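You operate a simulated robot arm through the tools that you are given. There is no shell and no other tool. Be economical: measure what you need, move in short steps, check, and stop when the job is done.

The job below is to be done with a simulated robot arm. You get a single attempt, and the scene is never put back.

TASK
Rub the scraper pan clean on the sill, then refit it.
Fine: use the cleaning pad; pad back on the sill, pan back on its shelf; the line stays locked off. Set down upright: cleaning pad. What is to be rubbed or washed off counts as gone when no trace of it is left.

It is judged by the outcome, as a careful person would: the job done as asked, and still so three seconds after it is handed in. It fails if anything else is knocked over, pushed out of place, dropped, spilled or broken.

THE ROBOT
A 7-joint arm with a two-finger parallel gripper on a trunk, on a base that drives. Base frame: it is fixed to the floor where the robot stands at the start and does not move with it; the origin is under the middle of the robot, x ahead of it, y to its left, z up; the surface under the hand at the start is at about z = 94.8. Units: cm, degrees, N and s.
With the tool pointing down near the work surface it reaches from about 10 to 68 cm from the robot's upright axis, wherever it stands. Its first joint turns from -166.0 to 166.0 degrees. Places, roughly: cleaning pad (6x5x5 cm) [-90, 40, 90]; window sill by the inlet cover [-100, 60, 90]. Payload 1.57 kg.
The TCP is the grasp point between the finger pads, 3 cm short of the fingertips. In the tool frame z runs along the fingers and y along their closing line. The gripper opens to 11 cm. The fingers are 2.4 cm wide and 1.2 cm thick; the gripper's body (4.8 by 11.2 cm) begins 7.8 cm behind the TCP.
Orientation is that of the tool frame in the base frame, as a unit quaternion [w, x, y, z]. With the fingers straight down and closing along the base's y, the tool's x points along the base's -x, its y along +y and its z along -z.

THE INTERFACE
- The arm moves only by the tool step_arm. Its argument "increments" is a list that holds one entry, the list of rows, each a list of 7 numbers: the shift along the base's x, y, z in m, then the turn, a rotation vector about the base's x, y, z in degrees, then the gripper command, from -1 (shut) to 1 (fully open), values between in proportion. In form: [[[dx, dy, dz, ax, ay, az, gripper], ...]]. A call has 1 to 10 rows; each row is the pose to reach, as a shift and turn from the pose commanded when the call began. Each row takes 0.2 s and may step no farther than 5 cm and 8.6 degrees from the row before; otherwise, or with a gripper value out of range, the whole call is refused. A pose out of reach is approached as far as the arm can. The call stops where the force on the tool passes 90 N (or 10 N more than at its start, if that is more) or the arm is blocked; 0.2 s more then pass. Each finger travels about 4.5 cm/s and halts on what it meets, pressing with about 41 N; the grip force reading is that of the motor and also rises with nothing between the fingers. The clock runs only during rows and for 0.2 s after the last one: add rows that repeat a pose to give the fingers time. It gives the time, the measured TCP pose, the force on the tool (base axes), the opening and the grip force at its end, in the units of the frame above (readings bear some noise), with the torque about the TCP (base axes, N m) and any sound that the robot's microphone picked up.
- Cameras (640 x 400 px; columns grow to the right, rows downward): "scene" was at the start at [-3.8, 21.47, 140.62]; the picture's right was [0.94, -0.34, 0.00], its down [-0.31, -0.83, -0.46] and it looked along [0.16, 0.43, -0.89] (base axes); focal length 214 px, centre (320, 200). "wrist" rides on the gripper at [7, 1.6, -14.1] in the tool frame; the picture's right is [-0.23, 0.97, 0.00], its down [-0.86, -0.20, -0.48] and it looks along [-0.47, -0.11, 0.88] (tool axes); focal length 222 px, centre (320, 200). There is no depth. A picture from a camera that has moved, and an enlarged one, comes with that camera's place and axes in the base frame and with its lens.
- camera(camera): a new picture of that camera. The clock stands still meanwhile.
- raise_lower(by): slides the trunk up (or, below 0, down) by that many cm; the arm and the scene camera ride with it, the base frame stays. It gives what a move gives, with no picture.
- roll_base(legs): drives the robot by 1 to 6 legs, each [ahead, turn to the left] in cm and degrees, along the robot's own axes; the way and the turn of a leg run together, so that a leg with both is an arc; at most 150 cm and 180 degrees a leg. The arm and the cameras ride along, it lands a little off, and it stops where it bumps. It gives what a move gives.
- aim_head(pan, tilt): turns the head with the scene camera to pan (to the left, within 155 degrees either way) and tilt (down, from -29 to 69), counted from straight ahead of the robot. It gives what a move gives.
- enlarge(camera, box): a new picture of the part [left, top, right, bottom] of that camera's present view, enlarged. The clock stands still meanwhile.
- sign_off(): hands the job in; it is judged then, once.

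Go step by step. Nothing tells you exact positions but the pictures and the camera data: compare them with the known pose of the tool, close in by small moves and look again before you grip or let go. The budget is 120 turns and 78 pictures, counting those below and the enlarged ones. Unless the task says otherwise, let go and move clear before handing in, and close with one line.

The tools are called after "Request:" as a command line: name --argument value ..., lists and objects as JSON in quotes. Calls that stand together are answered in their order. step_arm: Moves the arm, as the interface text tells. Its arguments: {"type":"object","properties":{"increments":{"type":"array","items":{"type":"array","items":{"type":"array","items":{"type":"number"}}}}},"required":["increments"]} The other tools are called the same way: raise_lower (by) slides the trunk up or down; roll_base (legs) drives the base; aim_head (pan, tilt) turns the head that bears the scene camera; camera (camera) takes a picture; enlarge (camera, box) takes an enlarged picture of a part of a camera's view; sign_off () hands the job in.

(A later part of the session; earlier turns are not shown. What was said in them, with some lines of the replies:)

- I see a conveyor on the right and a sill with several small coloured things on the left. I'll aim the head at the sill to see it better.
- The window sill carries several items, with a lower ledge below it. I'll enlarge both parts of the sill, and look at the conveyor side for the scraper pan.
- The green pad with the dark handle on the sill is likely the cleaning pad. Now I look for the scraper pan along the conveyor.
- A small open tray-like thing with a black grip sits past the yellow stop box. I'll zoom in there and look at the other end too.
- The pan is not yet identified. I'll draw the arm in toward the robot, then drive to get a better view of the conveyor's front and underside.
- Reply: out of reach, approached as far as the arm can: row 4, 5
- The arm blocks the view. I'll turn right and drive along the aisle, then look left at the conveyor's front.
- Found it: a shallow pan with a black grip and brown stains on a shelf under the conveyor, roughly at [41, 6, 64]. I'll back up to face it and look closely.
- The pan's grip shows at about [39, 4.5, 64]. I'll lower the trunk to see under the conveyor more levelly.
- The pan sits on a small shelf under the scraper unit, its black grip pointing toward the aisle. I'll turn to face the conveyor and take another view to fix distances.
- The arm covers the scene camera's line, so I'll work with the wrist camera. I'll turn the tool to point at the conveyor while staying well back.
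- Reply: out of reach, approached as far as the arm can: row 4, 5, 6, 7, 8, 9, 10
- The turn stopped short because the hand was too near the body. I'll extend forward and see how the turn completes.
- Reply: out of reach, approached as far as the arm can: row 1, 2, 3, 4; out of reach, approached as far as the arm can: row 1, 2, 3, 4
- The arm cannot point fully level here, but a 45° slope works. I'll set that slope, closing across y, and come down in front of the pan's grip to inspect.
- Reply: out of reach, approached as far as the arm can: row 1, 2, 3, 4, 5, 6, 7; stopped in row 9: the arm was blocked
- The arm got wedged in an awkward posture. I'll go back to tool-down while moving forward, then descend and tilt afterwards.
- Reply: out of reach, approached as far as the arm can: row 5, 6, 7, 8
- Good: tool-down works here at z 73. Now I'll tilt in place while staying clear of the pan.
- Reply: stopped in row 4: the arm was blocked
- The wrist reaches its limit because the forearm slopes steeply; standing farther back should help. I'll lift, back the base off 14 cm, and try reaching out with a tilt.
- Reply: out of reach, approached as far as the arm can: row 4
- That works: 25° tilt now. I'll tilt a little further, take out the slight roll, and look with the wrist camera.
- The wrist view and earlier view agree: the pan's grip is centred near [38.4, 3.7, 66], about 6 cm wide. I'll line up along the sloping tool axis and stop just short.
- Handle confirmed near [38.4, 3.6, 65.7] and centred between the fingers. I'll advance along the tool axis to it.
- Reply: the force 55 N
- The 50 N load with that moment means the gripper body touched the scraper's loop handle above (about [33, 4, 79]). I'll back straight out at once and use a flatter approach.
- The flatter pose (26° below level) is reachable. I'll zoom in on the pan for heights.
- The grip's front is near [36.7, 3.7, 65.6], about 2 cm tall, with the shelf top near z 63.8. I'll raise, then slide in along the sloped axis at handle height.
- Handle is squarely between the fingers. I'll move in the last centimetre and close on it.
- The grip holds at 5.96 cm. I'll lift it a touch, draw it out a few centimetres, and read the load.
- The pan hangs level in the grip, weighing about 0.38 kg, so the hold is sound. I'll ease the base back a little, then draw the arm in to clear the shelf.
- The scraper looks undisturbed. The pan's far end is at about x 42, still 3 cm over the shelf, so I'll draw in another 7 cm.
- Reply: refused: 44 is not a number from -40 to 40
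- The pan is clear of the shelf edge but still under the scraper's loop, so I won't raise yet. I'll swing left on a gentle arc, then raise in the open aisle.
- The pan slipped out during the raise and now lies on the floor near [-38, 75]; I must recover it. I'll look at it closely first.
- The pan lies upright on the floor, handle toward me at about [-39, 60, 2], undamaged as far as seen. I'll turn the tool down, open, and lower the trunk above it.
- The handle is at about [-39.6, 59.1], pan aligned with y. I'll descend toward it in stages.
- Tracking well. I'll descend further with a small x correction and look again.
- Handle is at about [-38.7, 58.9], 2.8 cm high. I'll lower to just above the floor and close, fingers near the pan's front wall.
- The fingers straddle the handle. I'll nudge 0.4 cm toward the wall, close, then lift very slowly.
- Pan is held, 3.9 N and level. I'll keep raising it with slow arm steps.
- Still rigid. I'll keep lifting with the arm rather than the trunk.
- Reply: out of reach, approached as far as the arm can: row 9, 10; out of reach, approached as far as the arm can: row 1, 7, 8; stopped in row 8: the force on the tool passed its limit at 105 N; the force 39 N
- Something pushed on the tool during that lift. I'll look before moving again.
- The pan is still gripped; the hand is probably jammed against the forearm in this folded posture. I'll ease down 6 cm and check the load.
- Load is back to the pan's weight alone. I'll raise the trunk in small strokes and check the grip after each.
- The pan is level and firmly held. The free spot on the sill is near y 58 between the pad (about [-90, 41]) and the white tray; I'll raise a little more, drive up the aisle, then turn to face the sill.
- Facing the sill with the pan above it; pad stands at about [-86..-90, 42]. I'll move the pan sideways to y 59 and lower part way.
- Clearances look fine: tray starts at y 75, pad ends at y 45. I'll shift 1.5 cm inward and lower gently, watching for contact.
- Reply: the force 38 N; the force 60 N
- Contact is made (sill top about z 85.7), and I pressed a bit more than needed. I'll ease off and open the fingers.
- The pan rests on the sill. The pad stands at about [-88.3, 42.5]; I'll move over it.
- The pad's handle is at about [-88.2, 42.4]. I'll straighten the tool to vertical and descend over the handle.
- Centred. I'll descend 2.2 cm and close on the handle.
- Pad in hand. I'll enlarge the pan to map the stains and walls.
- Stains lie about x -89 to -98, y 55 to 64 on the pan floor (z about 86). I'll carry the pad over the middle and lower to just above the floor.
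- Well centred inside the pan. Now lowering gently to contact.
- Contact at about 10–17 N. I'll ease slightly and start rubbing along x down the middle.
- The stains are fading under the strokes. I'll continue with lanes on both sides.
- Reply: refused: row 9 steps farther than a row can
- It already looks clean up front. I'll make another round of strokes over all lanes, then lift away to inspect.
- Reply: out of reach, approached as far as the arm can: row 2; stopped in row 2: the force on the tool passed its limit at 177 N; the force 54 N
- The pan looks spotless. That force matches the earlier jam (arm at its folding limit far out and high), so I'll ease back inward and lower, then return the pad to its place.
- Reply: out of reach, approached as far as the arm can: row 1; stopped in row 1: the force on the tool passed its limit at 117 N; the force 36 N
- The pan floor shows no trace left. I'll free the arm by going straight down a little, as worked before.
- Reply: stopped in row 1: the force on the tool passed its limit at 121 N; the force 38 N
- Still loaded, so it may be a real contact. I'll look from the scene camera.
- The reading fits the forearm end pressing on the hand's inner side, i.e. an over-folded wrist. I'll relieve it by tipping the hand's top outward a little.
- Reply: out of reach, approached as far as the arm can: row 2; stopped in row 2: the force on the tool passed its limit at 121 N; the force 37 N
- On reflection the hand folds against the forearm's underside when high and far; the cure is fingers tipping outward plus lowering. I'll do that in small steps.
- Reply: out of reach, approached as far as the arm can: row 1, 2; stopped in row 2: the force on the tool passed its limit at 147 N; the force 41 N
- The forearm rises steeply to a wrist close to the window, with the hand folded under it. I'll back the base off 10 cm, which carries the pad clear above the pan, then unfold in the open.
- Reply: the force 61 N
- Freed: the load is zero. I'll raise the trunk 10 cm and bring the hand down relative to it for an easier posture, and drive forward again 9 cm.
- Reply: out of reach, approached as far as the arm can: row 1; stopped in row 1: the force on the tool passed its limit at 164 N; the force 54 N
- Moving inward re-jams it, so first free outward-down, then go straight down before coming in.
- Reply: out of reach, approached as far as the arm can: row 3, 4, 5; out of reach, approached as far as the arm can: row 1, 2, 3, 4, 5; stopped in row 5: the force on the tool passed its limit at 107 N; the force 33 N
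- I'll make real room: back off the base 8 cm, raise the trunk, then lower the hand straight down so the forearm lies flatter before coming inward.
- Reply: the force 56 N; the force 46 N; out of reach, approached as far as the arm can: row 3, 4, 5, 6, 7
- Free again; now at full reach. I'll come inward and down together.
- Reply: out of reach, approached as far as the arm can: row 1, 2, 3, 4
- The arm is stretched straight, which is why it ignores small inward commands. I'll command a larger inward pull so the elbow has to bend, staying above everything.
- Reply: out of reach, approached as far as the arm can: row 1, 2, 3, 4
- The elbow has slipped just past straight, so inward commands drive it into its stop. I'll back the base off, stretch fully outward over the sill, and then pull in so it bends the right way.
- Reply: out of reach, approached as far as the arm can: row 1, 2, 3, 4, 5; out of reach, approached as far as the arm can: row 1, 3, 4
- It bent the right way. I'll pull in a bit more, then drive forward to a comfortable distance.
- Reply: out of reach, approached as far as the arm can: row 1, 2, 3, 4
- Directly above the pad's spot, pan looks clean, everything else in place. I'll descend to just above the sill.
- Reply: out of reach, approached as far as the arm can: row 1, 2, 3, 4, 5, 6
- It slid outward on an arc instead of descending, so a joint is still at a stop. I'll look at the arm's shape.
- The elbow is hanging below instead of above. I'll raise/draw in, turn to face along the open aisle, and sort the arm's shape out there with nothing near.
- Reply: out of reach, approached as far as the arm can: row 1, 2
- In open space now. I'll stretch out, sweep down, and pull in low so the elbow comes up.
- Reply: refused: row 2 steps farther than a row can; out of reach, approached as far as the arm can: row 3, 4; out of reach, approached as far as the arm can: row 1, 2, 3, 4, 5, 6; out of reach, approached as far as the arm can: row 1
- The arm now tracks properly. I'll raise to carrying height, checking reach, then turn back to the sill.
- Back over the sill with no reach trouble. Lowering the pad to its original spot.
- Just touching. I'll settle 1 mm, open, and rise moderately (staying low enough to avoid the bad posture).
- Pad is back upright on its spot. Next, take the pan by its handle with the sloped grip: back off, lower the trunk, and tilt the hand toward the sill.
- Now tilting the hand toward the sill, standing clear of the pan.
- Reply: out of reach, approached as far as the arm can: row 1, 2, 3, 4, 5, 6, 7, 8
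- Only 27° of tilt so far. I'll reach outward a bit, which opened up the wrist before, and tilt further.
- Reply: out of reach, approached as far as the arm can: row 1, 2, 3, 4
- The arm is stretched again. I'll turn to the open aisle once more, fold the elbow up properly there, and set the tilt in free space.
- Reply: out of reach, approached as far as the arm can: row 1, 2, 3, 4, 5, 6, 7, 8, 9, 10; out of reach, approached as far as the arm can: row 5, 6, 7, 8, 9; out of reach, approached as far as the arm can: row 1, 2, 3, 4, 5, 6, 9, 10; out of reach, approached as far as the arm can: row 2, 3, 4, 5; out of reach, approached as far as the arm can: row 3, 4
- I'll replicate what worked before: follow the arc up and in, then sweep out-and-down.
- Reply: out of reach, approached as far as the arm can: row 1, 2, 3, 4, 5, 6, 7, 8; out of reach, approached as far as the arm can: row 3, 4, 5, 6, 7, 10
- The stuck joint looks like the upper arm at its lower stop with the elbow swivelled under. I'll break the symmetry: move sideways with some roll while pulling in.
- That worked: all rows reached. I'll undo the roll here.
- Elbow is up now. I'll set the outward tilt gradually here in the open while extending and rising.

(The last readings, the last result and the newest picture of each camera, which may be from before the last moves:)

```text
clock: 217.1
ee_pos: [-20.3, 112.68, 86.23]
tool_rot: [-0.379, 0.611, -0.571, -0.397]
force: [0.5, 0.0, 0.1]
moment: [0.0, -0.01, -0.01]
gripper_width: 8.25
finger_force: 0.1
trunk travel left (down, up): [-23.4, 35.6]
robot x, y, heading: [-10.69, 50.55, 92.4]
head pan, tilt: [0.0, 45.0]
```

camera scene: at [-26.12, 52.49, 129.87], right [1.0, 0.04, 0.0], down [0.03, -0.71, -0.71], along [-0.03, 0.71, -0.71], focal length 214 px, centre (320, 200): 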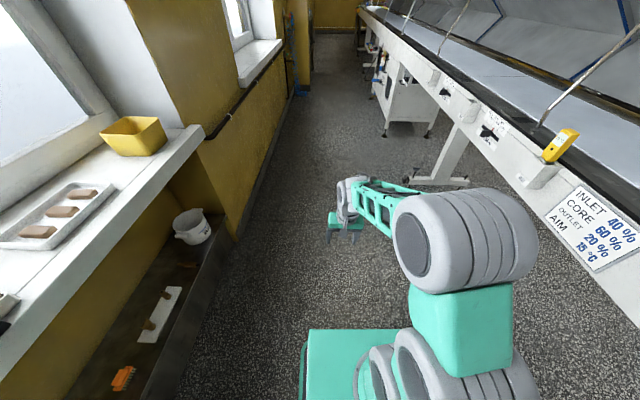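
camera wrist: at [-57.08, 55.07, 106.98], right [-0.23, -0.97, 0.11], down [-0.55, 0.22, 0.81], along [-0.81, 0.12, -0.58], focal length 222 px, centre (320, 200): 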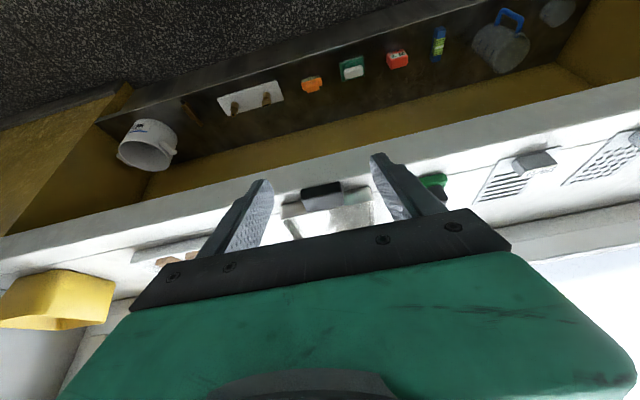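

The sloped pose is set with everything in reach. I'll raise the trunk, drive ahead 17 cm, and turn back to face the pan.

Request:
raise_lower --by 10

Request:
roll_base --legs '[[17, 0], [0, 87]]'

Request:
camera --camera "wrist"

```text
clock: 218.4
ee_pos: [-20.15, 112.76, 96.12]
tool_rot: [-0.379, 0.61, -0.572, -0.396]
force: [-0.8, 0.4, -0.3]
moment: [0.01, 0.0, 0.0]
gripper_width: 8.25
finger_force: 0.0
trunk travel left (down, up): [-33.4, 25.6]
robot x, y, heading: [-10.39, 51.12, 92.4]
head pan, tilt: [0.0, 45.0]
```

```text
clock: 223.6
ee_pos: [-73.36, 60.64, 96.22]
tool_rot: [0.001, 0.837, 0.011, -0.547]
force: [-0.2, 0.2, -0.8]
moment: [0.01, -0.02, -0.02]
gripper_width: 8.26
finger_force: 0.1
trunk travel left (down, up): [-33.4, 25.6]
robot x, y, heading: [-11.39, 67.91, -179.8]
head pan, tilt: [0.0, 45.0]
```

```text
6 pictures are left
camera wrist: at [-57.67, 59.17, 95.38], right [-0.07, -0.98, 0.2], down [0.09, 0.19, 0.98], along [-0.99, 0.09, 0.08], focal length 222 px, centre (320, 200)
```

wrist: 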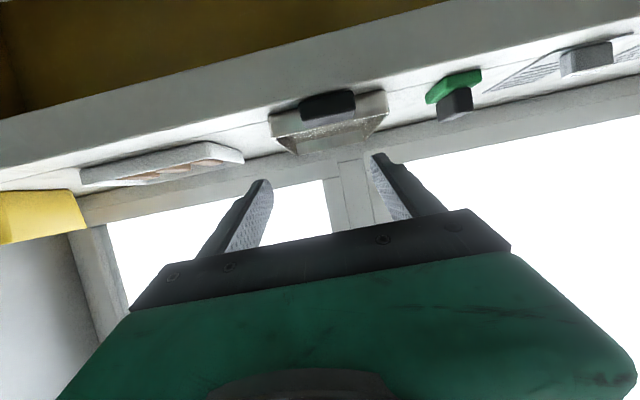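

The handle is at about [-83, 58.6, 87.5], square to the hand. I'll line up and slide in.

Request:
step_arm --increments '[[[-0.004, -0.01, -0.024, 0, 0, 0, 0.5], [-0.016, -0.02, -0.048, 0, 0, 0, 0.5], [-0.035, -0.02, -0.056, 0, 0, 0, 0.5], [-0.055, -0.02, -0.064, 0, 0, 0, 0.5], [-0.072, -0.02, -0.072, 0, 0, 0, 0.5]]]'

Request:
enlarge --camera "wrist" --box '[200, 70, 440, 220]'

```text
clock: 224.8
ee_pos: [-80.48, 58.73, 88.83]
tool_rot: [0.0, 0.837, 0.01, -0.548]
force: [-0.2, -0.2, -0.2]
moment: [-0.02, -0.01, -0.01]
gripper_width: 8.24
finger_force: 0.0
trunk travel left (down, up): [-33.4, 25.6]
robot x, y, heading: [-11.35, 67.72, -180.0]
head pan, tilt: [0.0, 45.0]
```

```text
2.67 times, centred on (320, 145) of wrist
camera zoom: at [-64.75, 57.17, 88.05], right [-0.07, -0.98, 0.2], down [0.09, 0.19, 0.98], along [-0.99, 0.09, 0.08], focal length 592 px, centre (320, 347)
```

zoom: 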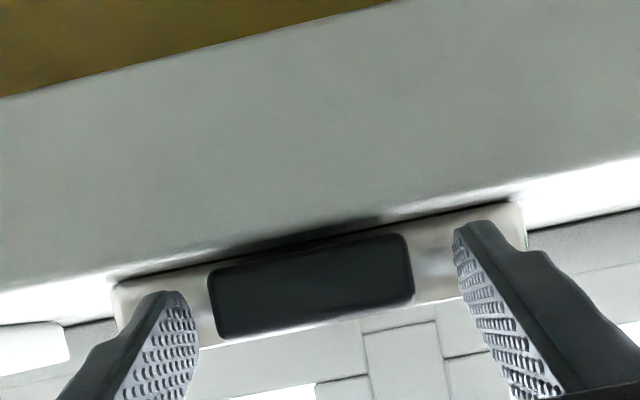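

Aligned. I'll advance about 1.1 cm and close.

Request:
step_arm --increments '[[[-0.006, -0.001, -0.002, 0, 0, 0, 0.5], [-0.011, -0.001, -0.004, 0, 0, 0, 0.5], [-0.011, -0.001, -0.004, 0, 0, 0, 0]]]'

Request:
step_arm --increments '[[[-0.001, 0, 0, 0, 0, 0, -1], [-0.002, 0, 0, 0, 0, 0, -1], [-0.002, 0, 0, 0, 0, 0, -1], [-0.002, 0, 0, 0, 0, 0, -1], [-0.002, 0, 0, 0, 0, 0, -1]]]'

```text
clock: 225.6
ee_pos: [-81.58, 58.52, 88.64]
tool_rot: [0.001, 0.837, 0.01, -0.547]
force: [1.4, 1.4, 0.4]
moment: [-0.07, 0.01, -0.17]
gripper_width: 6.12
finger_force: 8.2
trunk travel left (down, up): [-33.4, 25.6]
robot x, y, heading: [-11.29, 67.62, -179.9]
head pan, tilt: [0.0, 45.0]
```

```text
clock: 226.8
ee_pos: [-81.89, 58.51, 88.46]
tool_rot: [0.001, 0.837, 0.01, -0.548]
force: [1.2, 0.2, -0.7]
moment: [-0.11, 0.11, -0.01]
gripper_width: 5.95
finger_force: 41.2
trunk travel left (down, up): [-33.4, 25.6]
robot x, y, heading: [-11.21, 67.7, -179.9]
head pan, tilt: [0.0, 45.0]
```

Gripped. Lifting very slowly.

Request:
step_arm --increments '[[[0, 0, 0.002, 0, 0, 0, -1], [0, 0, 0.005, 0, 0, 0, -1], [0, 0, 0.009, 0, 0, 0, -1], [0, 0, 0.014, 0, 0, 0, -1], [0, 0, 0.019, 0, 0, 0, -1], [0, 0, 0.023, 0, 0, 0, -1], [0, 0, 0.025, 0, 0, 0, -1]]]'

Request:
camera --camera "wrist"

```text
clock: 228.4
ee_pos: [-81.96, 58.46, 91.0]
tool_rot: [0.001, 0.837, 0.01, -0.547]
force: [-0.1, 0.4, -3.7]
moment: [0.01, -0.32, 0.0]
gripper_width: 5.95
finger_force: 41.1
trunk travel left (down, up): [-33.4, 25.6]
robot x, y, heading: [-11.15, 67.91, -179.7]
head pan, tilt: [0.0, 45.0]
```

```text
4 pictures are left
camera wrist: at [-66.18, 57.11, 90.24], right [-0.07, -0.98, 0.2], down [0.09, 0.19, 0.98], along [-0.99, 0.09, 0.08], focal length 222 px, centre (320, 200)
```

wrist: 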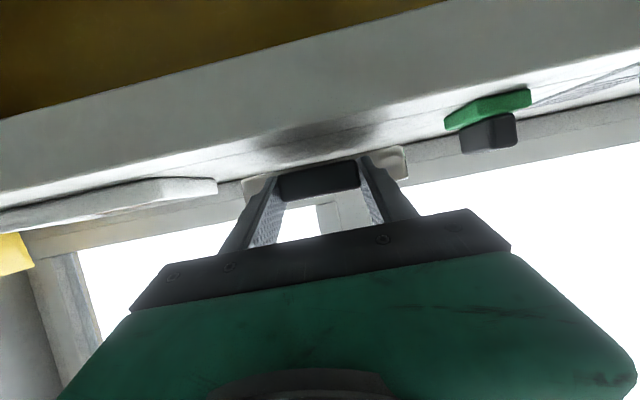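

Held level at 3.7 N. I'll raise in two small strokes, then slowly draw the arm in.

Request:
raise_lower --by 2

Request:
raise_lower --by 3

Request:
step_arm --increments '[[[0.003, 0, 0, 0, 0, 0, -1], [0.01, 0, 0, 0, 0, 0, -1], [0.02, 0, 0, 0, 0, 0, -1], [0.034, 0, 0, 0, 0, 0, -1], [0.048, 0, 0, 0, 0, 0, -1], [0.062, 0, 0, 0, 0, 0, -1], [0.076, 0, 0, 0, 0, 0, -1], [0.088, 0, 0, 0, 0, 0, -1], [0.097, 0, 0, 0, 0, 0, -1], [0.102, 0, 0, 0, 0, 0, -1]]]'

```text
clock: 229.1
ee_pos: [-81.98, 58.65, 92.99]
tool_rot: [0.001, 0.837, 0.01, -0.547]
force: [0.1, -0.2, -3.0]
moment: [0.01, -0.33, 0.01]
gripper_width: 5.96
finger_force: 40.6
trunk travel left (down, up): [-35.4, 23.6]
robot x, y, heading: [-11.28, 67.7, -180.1]
head pan, tilt: [0.0, 45.0]
```

```text
clock: 229.8
ee_pos: [-81.97, 58.53, 96.04]
tool_rot: [0.001, 0.837, 0.01, -0.547]
force: [1.0, -0.1, -2.8]
moment: [0.01, -0.34, -0.02]
gripper_width: 5.93
finger_force: 41.2
trunk travel left (down, up): [-38.4, 20.6]
robot x, y, heading: [-11.29, 67.68, -179.9]
head pan, tilt: [0.0, 45.0]
```

```text
clock: 232.1
ee_pos: [-71.93, 58.57, 95.78]
tool_rot: [0.001, 0.837, 0.011, -0.547]
force: [0.4, -0.6, -3.7]
moment: [-0.01, -0.31, 0.02]
gripper_width: 5.94
finger_force: 41.5
trunk travel left (down, up): [-38.4, 20.6]
robot x, y, heading: [-11.15, 67.67, -179.7]
head pan, tilt: [0.0, 45.0]
```

Request:
step_arm --increments '[[[0.003, 0, 0, 0, 0, 0, -1], [0.01, 0, 0, 0, 0, 0, -1], [0.02, 0, 0, 0, 0, 0, -1], [0.032, 0, 0, 0, 0, 0, -1], [0.044, 0, 0, 0, 0, 0, -1], [0.056, 0, 0, 0, 0, 0, -1], [0.066, 0, 0, 0, 0, 0, -1], [0.072, 0, 0, 0, 0, 0, -1]]]'

```text
clock: 233.8
ee_pos: [-64.58, 58.64, 96.16]
tool_rot: [0.001, 0.836, 0.01, -0.548]
force: [-0.2, -1.0, -3.6]
moment: [0.0, -0.32, 0.01]
gripper_width: 5.94
finger_force: 40.6
trunk travel left (down, up): [-38.4, 20.6]
robot x, y, heading: [-11.24, 67.99, -179.7]
head pan, tilt: [0.0, 45.0]
```

Request:
step_arm --increments '[[[0.004, 0, 0, 0, 0, 0, -1], [0.012, 0, 0, 0, 0, 0, -1], [0.02, 0, 0, 0, 0, 0, -1], [0.024, 0, 0, 0, 0, 0, -1]]]'

Request:
raise_lower --by 4

Request:
roll_base --legs '[[0, -55], [0, -53]]'

```text
clock: 234.8
ee_pos: [-62.19, 58.56, 96.04]
tool_rot: [0.001, 0.837, 0.01, -0.548]
force: [0.4, 0.0, -3.0]
moment: [-0.02, -0.31, -0.01]
gripper_width: 5.96
finger_force: 40.7
trunk travel left (down, up): [-38.4, 20.6]
robot x, y, heading: [-10.94, 67.5, -179.8]
head pan, tilt: [0.0, 45.0]
```

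```text
clock: 235.7
ee_pos: [-62.16, 58.48, 100.0]
tool_rot: [0.0, 0.837, 0.01, -0.548]
force: [0.4, -0.2, -2.9]
moment: [0.0, -0.34, -0.01]
gripper_width: 5.96
finger_force: 41.4
trunk travel left (down, up): [-42.4, 16.6]
robot x, y, heading: [-11.41, 67.66, -180.2]
head pan, tilt: [0.0, 45.0]
```

```text
clock: 240.9
ee_pos: [-4.89, 119.08, 99.96]
tool_rot: [0.441, -0.504, 0.668, 0.325]
force: [-0.1, -0.9, -3.8]
moment: [-0.32, 0.06, -0.04]
gripper_width: 5.93
finger_force: 41.1
trunk travel left (down, up): [-42.4, 16.6]
robot x, y, heading: [-11.39, 67.93, 72.5]
head pan, tilt: [0.0, 45.0]
```

Facing up the aisle with the pan held. I'll reverse down the aisle, then lower the pan in small trunk strokes.

Request:
roll_base --legs '[[-69.9, 0]]'

Request:
raise_lower --by -3

Request:
raise_lower --by -4

Request:
raise_lower --by -4

Request:
raise_lower --by -4

Request:
raise_lower --by -4

```text
clock: 244.7
ee_pos: [-25.48, 52.48, 100.05]
tool_rot: [0.443, -0.499, 0.671, 0.322]
force: [-0.1, -0.1, -2.9]
moment: [-0.28, 0.07, -0.07]
gripper_width: 5.97
finger_force: 40.7
trunk travel left (down, up): [-42.4, 16.6]
robot x, y, heading: [-32.54, 1.36, 71.9]
head pan, tilt: [0.0, 45.0]
```

```text
clock: 245.5
ee_pos: [-25.51, 52.33, 96.98]
tool_rot: [0.443, -0.5, 0.671, 0.322]
force: [0.6, -0.8, -2.5]
moment: [-0.34, 0.09, 0.03]
gripper_width: 5.94
finger_force: 40.8
trunk travel left (down, up): [-39.4, 19.6]
robot x, y, heading: [-32.38, 1.26, 72.0]
head pan, tilt: [0.0, 45.0]
```

```text
clock: 246.3
ee_pos: [-25.58, 52.43, 92.99]
tool_rot: [0.442, -0.5, 0.671, 0.322]
force: [0.2, 0.6, -2.8]
moment: [-0.31, 0.09, -0.01]
gripper_width: 5.97
finger_force: 40.8
trunk travel left (down, up): [-35.4, 23.6]
robot x, y, heading: [-32.64, 1.03, 72.0]
head pan, tilt: [0.0, 45.0]
```

```text
clock: 247.1
ee_pos: [-25.51, 52.31, 89.12]
tool_rot: [0.443, -0.5, 0.671, 0.322]
force: [0.7, 0.0, -2.8]
moment: [-0.32, 0.11, 0.01]
gripper_width: 5.94
finger_force: 40.9
trunk travel left (down, up): [-31.4, 27.6]
robot x, y, heading: [-32.54, 1.22, 72.0]
head pan, tilt: [0.0, 45.0]
```

```text
clock: 248.0
ee_pos: [-25.54, 52.47, 85.03]
tool_rot: [0.443, -0.5, 0.671, 0.323]
force: [-0.9, 0.2, -3.1]
moment: [-0.34, 0.08, -0.03]
gripper_width: 5.97
finger_force: 41.3
trunk travel left (down, up): [-27.4, 31.6]
robot x, y, heading: [-32.59, 1.18, 72.0]
head pan, tilt: [0.0, 45.0]
```

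```text
clock: 248.8
ee_pos: [-25.57, 52.41, 80.96]
tool_rot: [0.443, -0.5, 0.672, 0.322]
force: [0.2, 0.9, -2.9]
moment: [-0.3, 0.08, -0.01]
gripper_width: 5.98
finger_force: 40.9
trunk travel left (down, up): [-23.4, 35.6]
robot x, y, heading: [-32.28, 1.5, 72.1]
head pan, tilt: [0.0, 45.0]
```

Grip steady. Continuing down to shelf height, then the reversing arc to face the shelf.

Request:
raise_lower --by -4

Request:
raise_lower --by -4

Request:
raise_lower --by -4

Request:
raise_lower --by -1.8

Request:
roll_base --legs '[[-12, -72]]'

```text
clock: 249.6
ee_pos: [-25.5, 52.33, 76.99]
tool_rot: [0.443, -0.499, 0.672, 0.321]
force: [0.0, 0.3, -2.7]
moment: [-0.36, 0.08, -0.01]
gripper_width: 5.95
finger_force: 41.2
trunk travel left (down, up): [-19.4, 39.6]
robot x, y, heading: [-32.31, 1.08, 72.0]
head pan, tilt: [0.0, 45.0]
```

```text
clock: 250.5
ee_pos: [-25.46, 52.27, 73.05]
tool_rot: [0.443, -0.499, 0.671, 0.322]
force: [-0.5, 0.1, -2.7]
moment: [-0.33, 0.07, -0.01]
gripper_width: 5.96
finger_force: 41.2
trunk travel left (down, up): [-15.4, 43.6]
robot x, y, heading: [-32.29, 1.23, 71.8]
head pan, tilt: [0.0, 45.0]
```

```text
clock: 251.3
ee_pos: [-25.59, 52.53, 68.99]
tool_rot: [0.442, -0.5, 0.671, 0.323]
force: [-0.1, -1.3, -2.2]
moment: [-0.37, 0.1, -0.01]
gripper_width: 5.95
finger_force: 41.0
trunk travel left (down, up): [-11.4, 47.6]
robot x, y, heading: [-32.47, 1.5, 72.0]
head pan, tilt: [0.0, 45.0]
```

```text
clock: 251.9
ee_pos: [-25.57, 52.39, 67.11]
tool_rot: [0.443, -0.5, 0.671, 0.323]
force: [-0.2, -0.1, -3.6]
moment: [-0.29, 0.12, 0.0]
gripper_width: 5.96
finger_force: 41.6
trunk travel left (down, up): [-9.6, 49.4]
robot x, y, heading: [-32.4, 1.49, 71.9]
head pan, tilt: [0.0, 45.0]
```

```text
clock: 255.4
ee_pos: [9.17, 4.44, 67.19]
tool_rot: [0.547, -0.016, 0.837, 0.005]
force: [0.0, 0.1, -3.1]
moment: [-0.02, 0.31, -0.01]
gripper_width: 5.96
finger_force: 41.1
trunk travel left (down, up): [-9.6, 49.4]
robot x, y, heading: [-41.54, -5.83, 0.8]
head pan, tilt: [0.0, 45.0]
```

The pan is in front of the shelf at the right height. I'll take out the 1.6° yaw and y offset, then drive forward 8 cm.

Request:
step_arm --increments '[[[0, -0.002, 0, 1, 0, -0.6, -1], [0, -0.005, 0, 2, 0, -1.2, -1], [0, -0.006, 0, 2, 0, -1.6, -1]]]'

Request:
roll_base --legs '[[8, -0.8]]'

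Request:
aim_head --pan 10 --tilt 40

Request:
enlarge --camera "scene" --box '[230, 60, 420, 180]'

```text
clock: 256.2
ee_pos: [9.08, 3.96, 67.08]
tool_rot: [0.547, 0.006, 0.837, 0.012]
force: [-0.6, -0.8, -3.3]
moment: [-0.01, 0.34, 0.01]
gripper_width: 5.96
finger_force: 40.9
trunk travel left (down, up): [-9.6, 49.4]
robot x, y, heading: [-41.29, -5.66, 1.0]
head pan, tilt: [0.0, 45.0]
```

```text
clock: 257.3
ee_pos: [17.37, 3.21, 67.11]
tool_rot: [0.548, 0.01, 0.837, 0.008]
force: [-0.3, 0.5, -2.7]
moment: [-0.04, 0.31, 0.0]
gripper_width: 5.94
finger_force: 41.2
trunk travel left (down, up): [-9.6, 49.4]
robot x, y, heading: [-33.58, -5.55, -0.1]
head pan, tilt: [0.0, 45.0]
```

```text
clock: 258.0
ee_pos: [17.26, 3.25, 67.13]
tool_rot: [0.547, 0.011, 0.837, 0.008]
force: [0.8, -0.3, -2.6]
moment: [0.01, 0.33, 0.01]
gripper_width: 5.94
finger_force: 41.1
trunk travel left (down, up): [-9.6, 49.4]
robot x, y, heading: [-33.14, -5.45, 0.2]
head pan, tilt: [10.0, 40.0]
```

```text
3.33 times, centred on (325, 120) of scene
camera zoom: at [-31.12, 11.57, 116.8], right [0.17, -0.98, 0.0], down [-0.63, -0.11, -0.77], along [0.75, 0.13, -0.64], focal length 715 px, centre (303, 467)
```

zoom: 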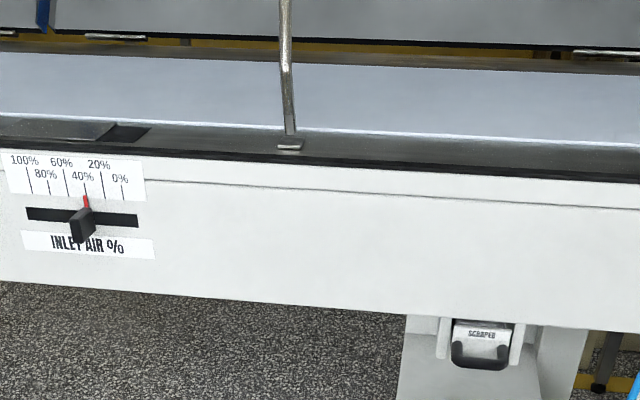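

I rolled the pan 2° the wrong way in that correction; I'll undo the roll, trim yaw and y, and then view the entry.

Request:
step_arm --increments '[[[0, 0.003, 0, -1, 0, 0.4, -1], [0, 0.0055, 0, -2, 0, 0.8, -1], [0, 0.0055, 0, -2, 0, 0.8, -1]]]'

Request:
enlarge --camera "scene" --box '[300, 135, 428, 215]'

```text
clock: 258.8
ee_pos: [17.38, 3.95, 67.04]
tool_rot: [0.547, -0.004, 0.837, -0.003]
force: [0.2, -0.6, -2.4]
moment: [0.0, 0.37, -0.02]
gripper_width: 5.96
finger_force: 41.0
trunk travel left (down, up): [-9.6, 49.4]
robot x, y, heading: [-33.21, -5.44, 0.1]
head pan, tilt: [10.0, 40.0]
```

```text
5.00 times, centred on (364, 175) of scene
camera zoom: at [-31.12, 11.57, 116.8], right [0.18, -0.98, 0.0], down [-0.63, -0.11, -0.77], along [0.75, 0.13, -0.64], focal length 1072 px, centre (100, 325)
```

zoom: 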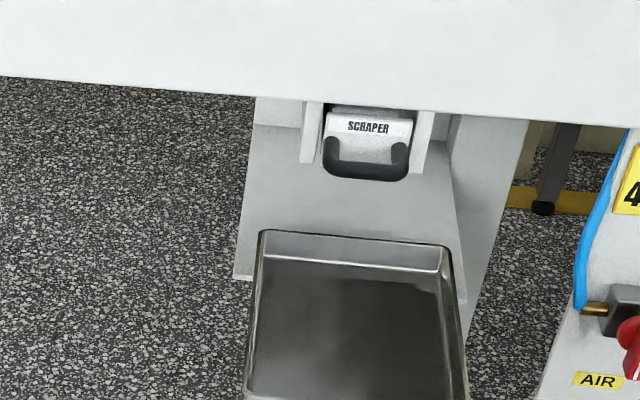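

The pan is clean and well centred on the shelf's width. Sliding it in slowly, just above the shelf.

Request:
step_arm --increments '[[[0.005, 0, 0, 0, 0, 0, -1], [0.015, -0.001, 0, 0, 0, 0, -1], [0.03, -0.001, 0, 0, 0, 0, -1], [0.048, -0.001, 0, 0, 0, 0, -1], [0.066, -0.001, 0, 0, 0, 0, -1], [0.084, -0.001, 0, 0, 0, 0, -1], [0.102, -0.001, 0, 0, 0, 0, -1], [0.12, -0.001, 0, 0, 0, 0, -1], [0.132, -0.001, 0, 0, 0, 0, -1], [0.14, -0.001, 0, 0, 0, 0, -1]]]'

```text
clock: 261.0
ee_pos: [31.18, 3.64, 67.01]
tool_rot: [0.548, -0.005, 0.837, -0.002]
force: [0.5, 0.6, -2.3]
moment: [0.0, 0.33, -0.04]
gripper_width: 5.93
finger_force: 41.4
trunk travel left (down, up): [-9.6, 49.4]
robot x, y, heading: [-33.4, -5.54, 0.0]
head pan, tilt: [10.0, 40.0]
```

Request:
step_arm --increments '[[[0.006, 0.001, 0, 0, 0, 0, -1], [0.016, 0.0015, 0, 0, 0, 0, -1], [0.028, 0.0015, 0, 0, 0, 0, -1], [0.04, 0.0015, 0, 0, 0, 0, -1], [0.05, 0.0015, 0, 0, 0, 0, -1], [0.058, 0.0015, 0, 0, 0, 0, -1]]]'

```text
clock: 262.4
ee_pos: [37.23, 3.77, 67.07]
tool_rot: [0.547, -0.005, 0.837, -0.003]
force: [-0.1, 0.7, -2.3]
moment: [0.01, 0.34, -0.02]
gripper_width: 5.95
finger_force: 41.1
trunk travel left (down, up): [-9.6, 49.4]
robot x, y, heading: [-33.56, -5.71, 0.2]
head pan, tilt: [10.0, 40.0]
```

In position with no contact. Lowering gently onto the shelf.

Request:
step_arm --increments '[[[0, 0, -0.002, 0, 0, 0, -1], [0, 0, -0.004, 0, 0, 0, -1]]]'

Request:
step_arm --increments '[[[0, 0, -0.001, 0, 0, 0, -1], [0, 0, -0.002, 0, 0, 0, -1]]]'

```text
clock: 263.0
ee_pos: [37.14, 3.9, 66.9]
tool_rot: [0.548, -0.005, 0.836, -0.003]
force: [0.3, -0.8, -1.1]
moment: [0.13, -0.18, -0.15]
gripper_width: 5.96
finger_force: 41.1
trunk travel left (down, up): [-9.6, 49.4]
robot x, y, heading: [-33.55, -5.49, -0.1]
head pan, tilt: [10.0, 40.0]
```

```text
clock: 263.6
ee_pos: [37.18, 3.85, 66.7]
tool_rot: [0.549, -0.004, 0.836, -0.002]
force: [-1.3, 0.0, 3.5]
moment: [0.47, -1.13, 0.03]
gripper_width: 5.94
finger_force: 40.7
trunk travel left (down, up): [-9.6, 49.4]
robot x, y, heading: [-33.33, -5.39, 0.3]
head pan, tilt: [10.0, 40.0]
```

The far edge touches first by a hair. I'll lower 2 mm more with a slight nose-up trim, then release.

Request:
step_arm --increments '[[[0, 0, -0.001, 0, -0.4, 0, -1], [0, 0, -0.002, 0, -0.8, 0, -1]]]'

```text
clock: 264.2
ee_pos: [37.08, 3.89, 66.61]
tool_rot: [0.555, -0.005, 0.832, -0.002]
force: [3.2, -1.1, 7.9]
moment: [0.68, -0.12, -0.21]
gripper_width: 5.94
finger_force: 41.5
trunk travel left (down, up): [-9.6, 49.4]
robot x, y, heading: [-33.71, -5.22, 0.1]
head pan, tilt: [10.0, 40.0]
```

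Seated. Opening and backing out along the tool axis.

Request:
step_arm --increments '[[[0, 0, 0.001, 0, 0, 0, -0.2], [0, 0, 0.001, 0, 0, 0, 0.3], [0, 0, 0.001, 0, 0, 0, 0.5], [0, 0, 0.001, 0, 0, 0, 0.5], [-0.02, 0, 0.009, 0, 0, 0, 0.5], [-0.05, 0, 0.02, 0, 0, 0, 0.5], [-0.08, 0, 0.02, 0, 0, 0, 0.5], [-0.12, 0, 0.02, 0, 0, 0, 0.5], [-0.16, 0, 0.02, 0, 0, 0, 0.5]]]'

Request:
camera --camera "wrist"

```text
clock: 266.2
ee_pos: [21.16, 3.81, 68.61]
tool_rot: [0.554, -0.005, 0.832, -0.003]
force: [0.6, 0.9, -0.9]
moment: [-0.01, -0.04, 0.01]
gripper_width: 8.27
finger_force: 0.1
trunk travel left (down, up): [-9.6, 49.4]
robot x, y, heading: [-33.11, -5.43, 0.1]
head pan, tilt: [10.0, 40.0]
```

```text
1 pictures are left
camera wrist: at [5.39, 5.32, 67.55], right [0.08, 0.98, 0.2], down [-0.11, -0.19, 0.98], along [0.99, -0.1, 0.09], focal length 222 px, centre (320, 200)
```

wrist: 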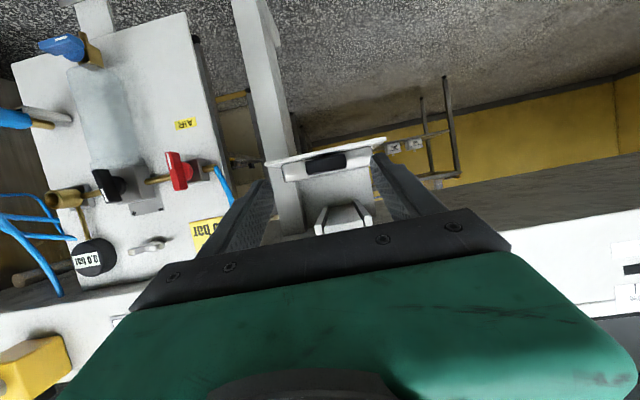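

The pan sits on its shelf, centred. One last look from the scene camera.

Request:
enlarge --camera "scene" --box '[300, 135, 428, 215]'

```text
5.00 times, centred on (364, 175) of scene
camera zoom: at [-31.1, 11.58, 116.8], right [0.18, -0.98, 0.0], down [-0.63, -0.11, -0.77], along [0.75, 0.13, -0.64], focal length 1072 px, centre (100, 325)
```

zoom: 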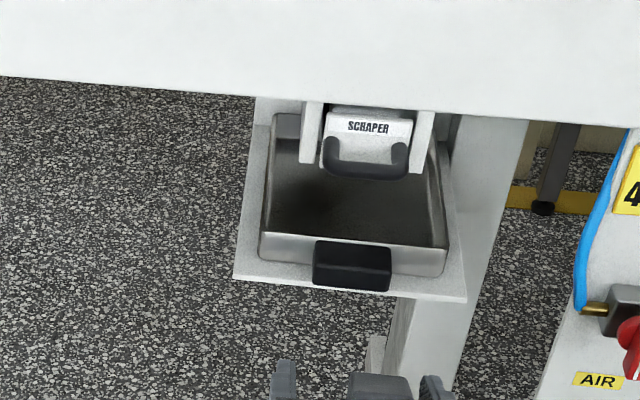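

The pan is clean and squarely back on its shelf, just as it stood at the start. The hand is clear, the pad stands on the sill, and I never touched the lock-off controls, so I'm handing in.

Request:
sign_off

```text
The job is handed in.
```

The scraper pan was rubbed clean with the pad on the sill and is back on its shelf, the pad is upright on the sill and the line stays locked off; but the pan slipped from the grip and fell to the floor once on the way to the sill, and the gripper bumped the scraper's handle once (about 50 N), with no visible damage or shift from either.
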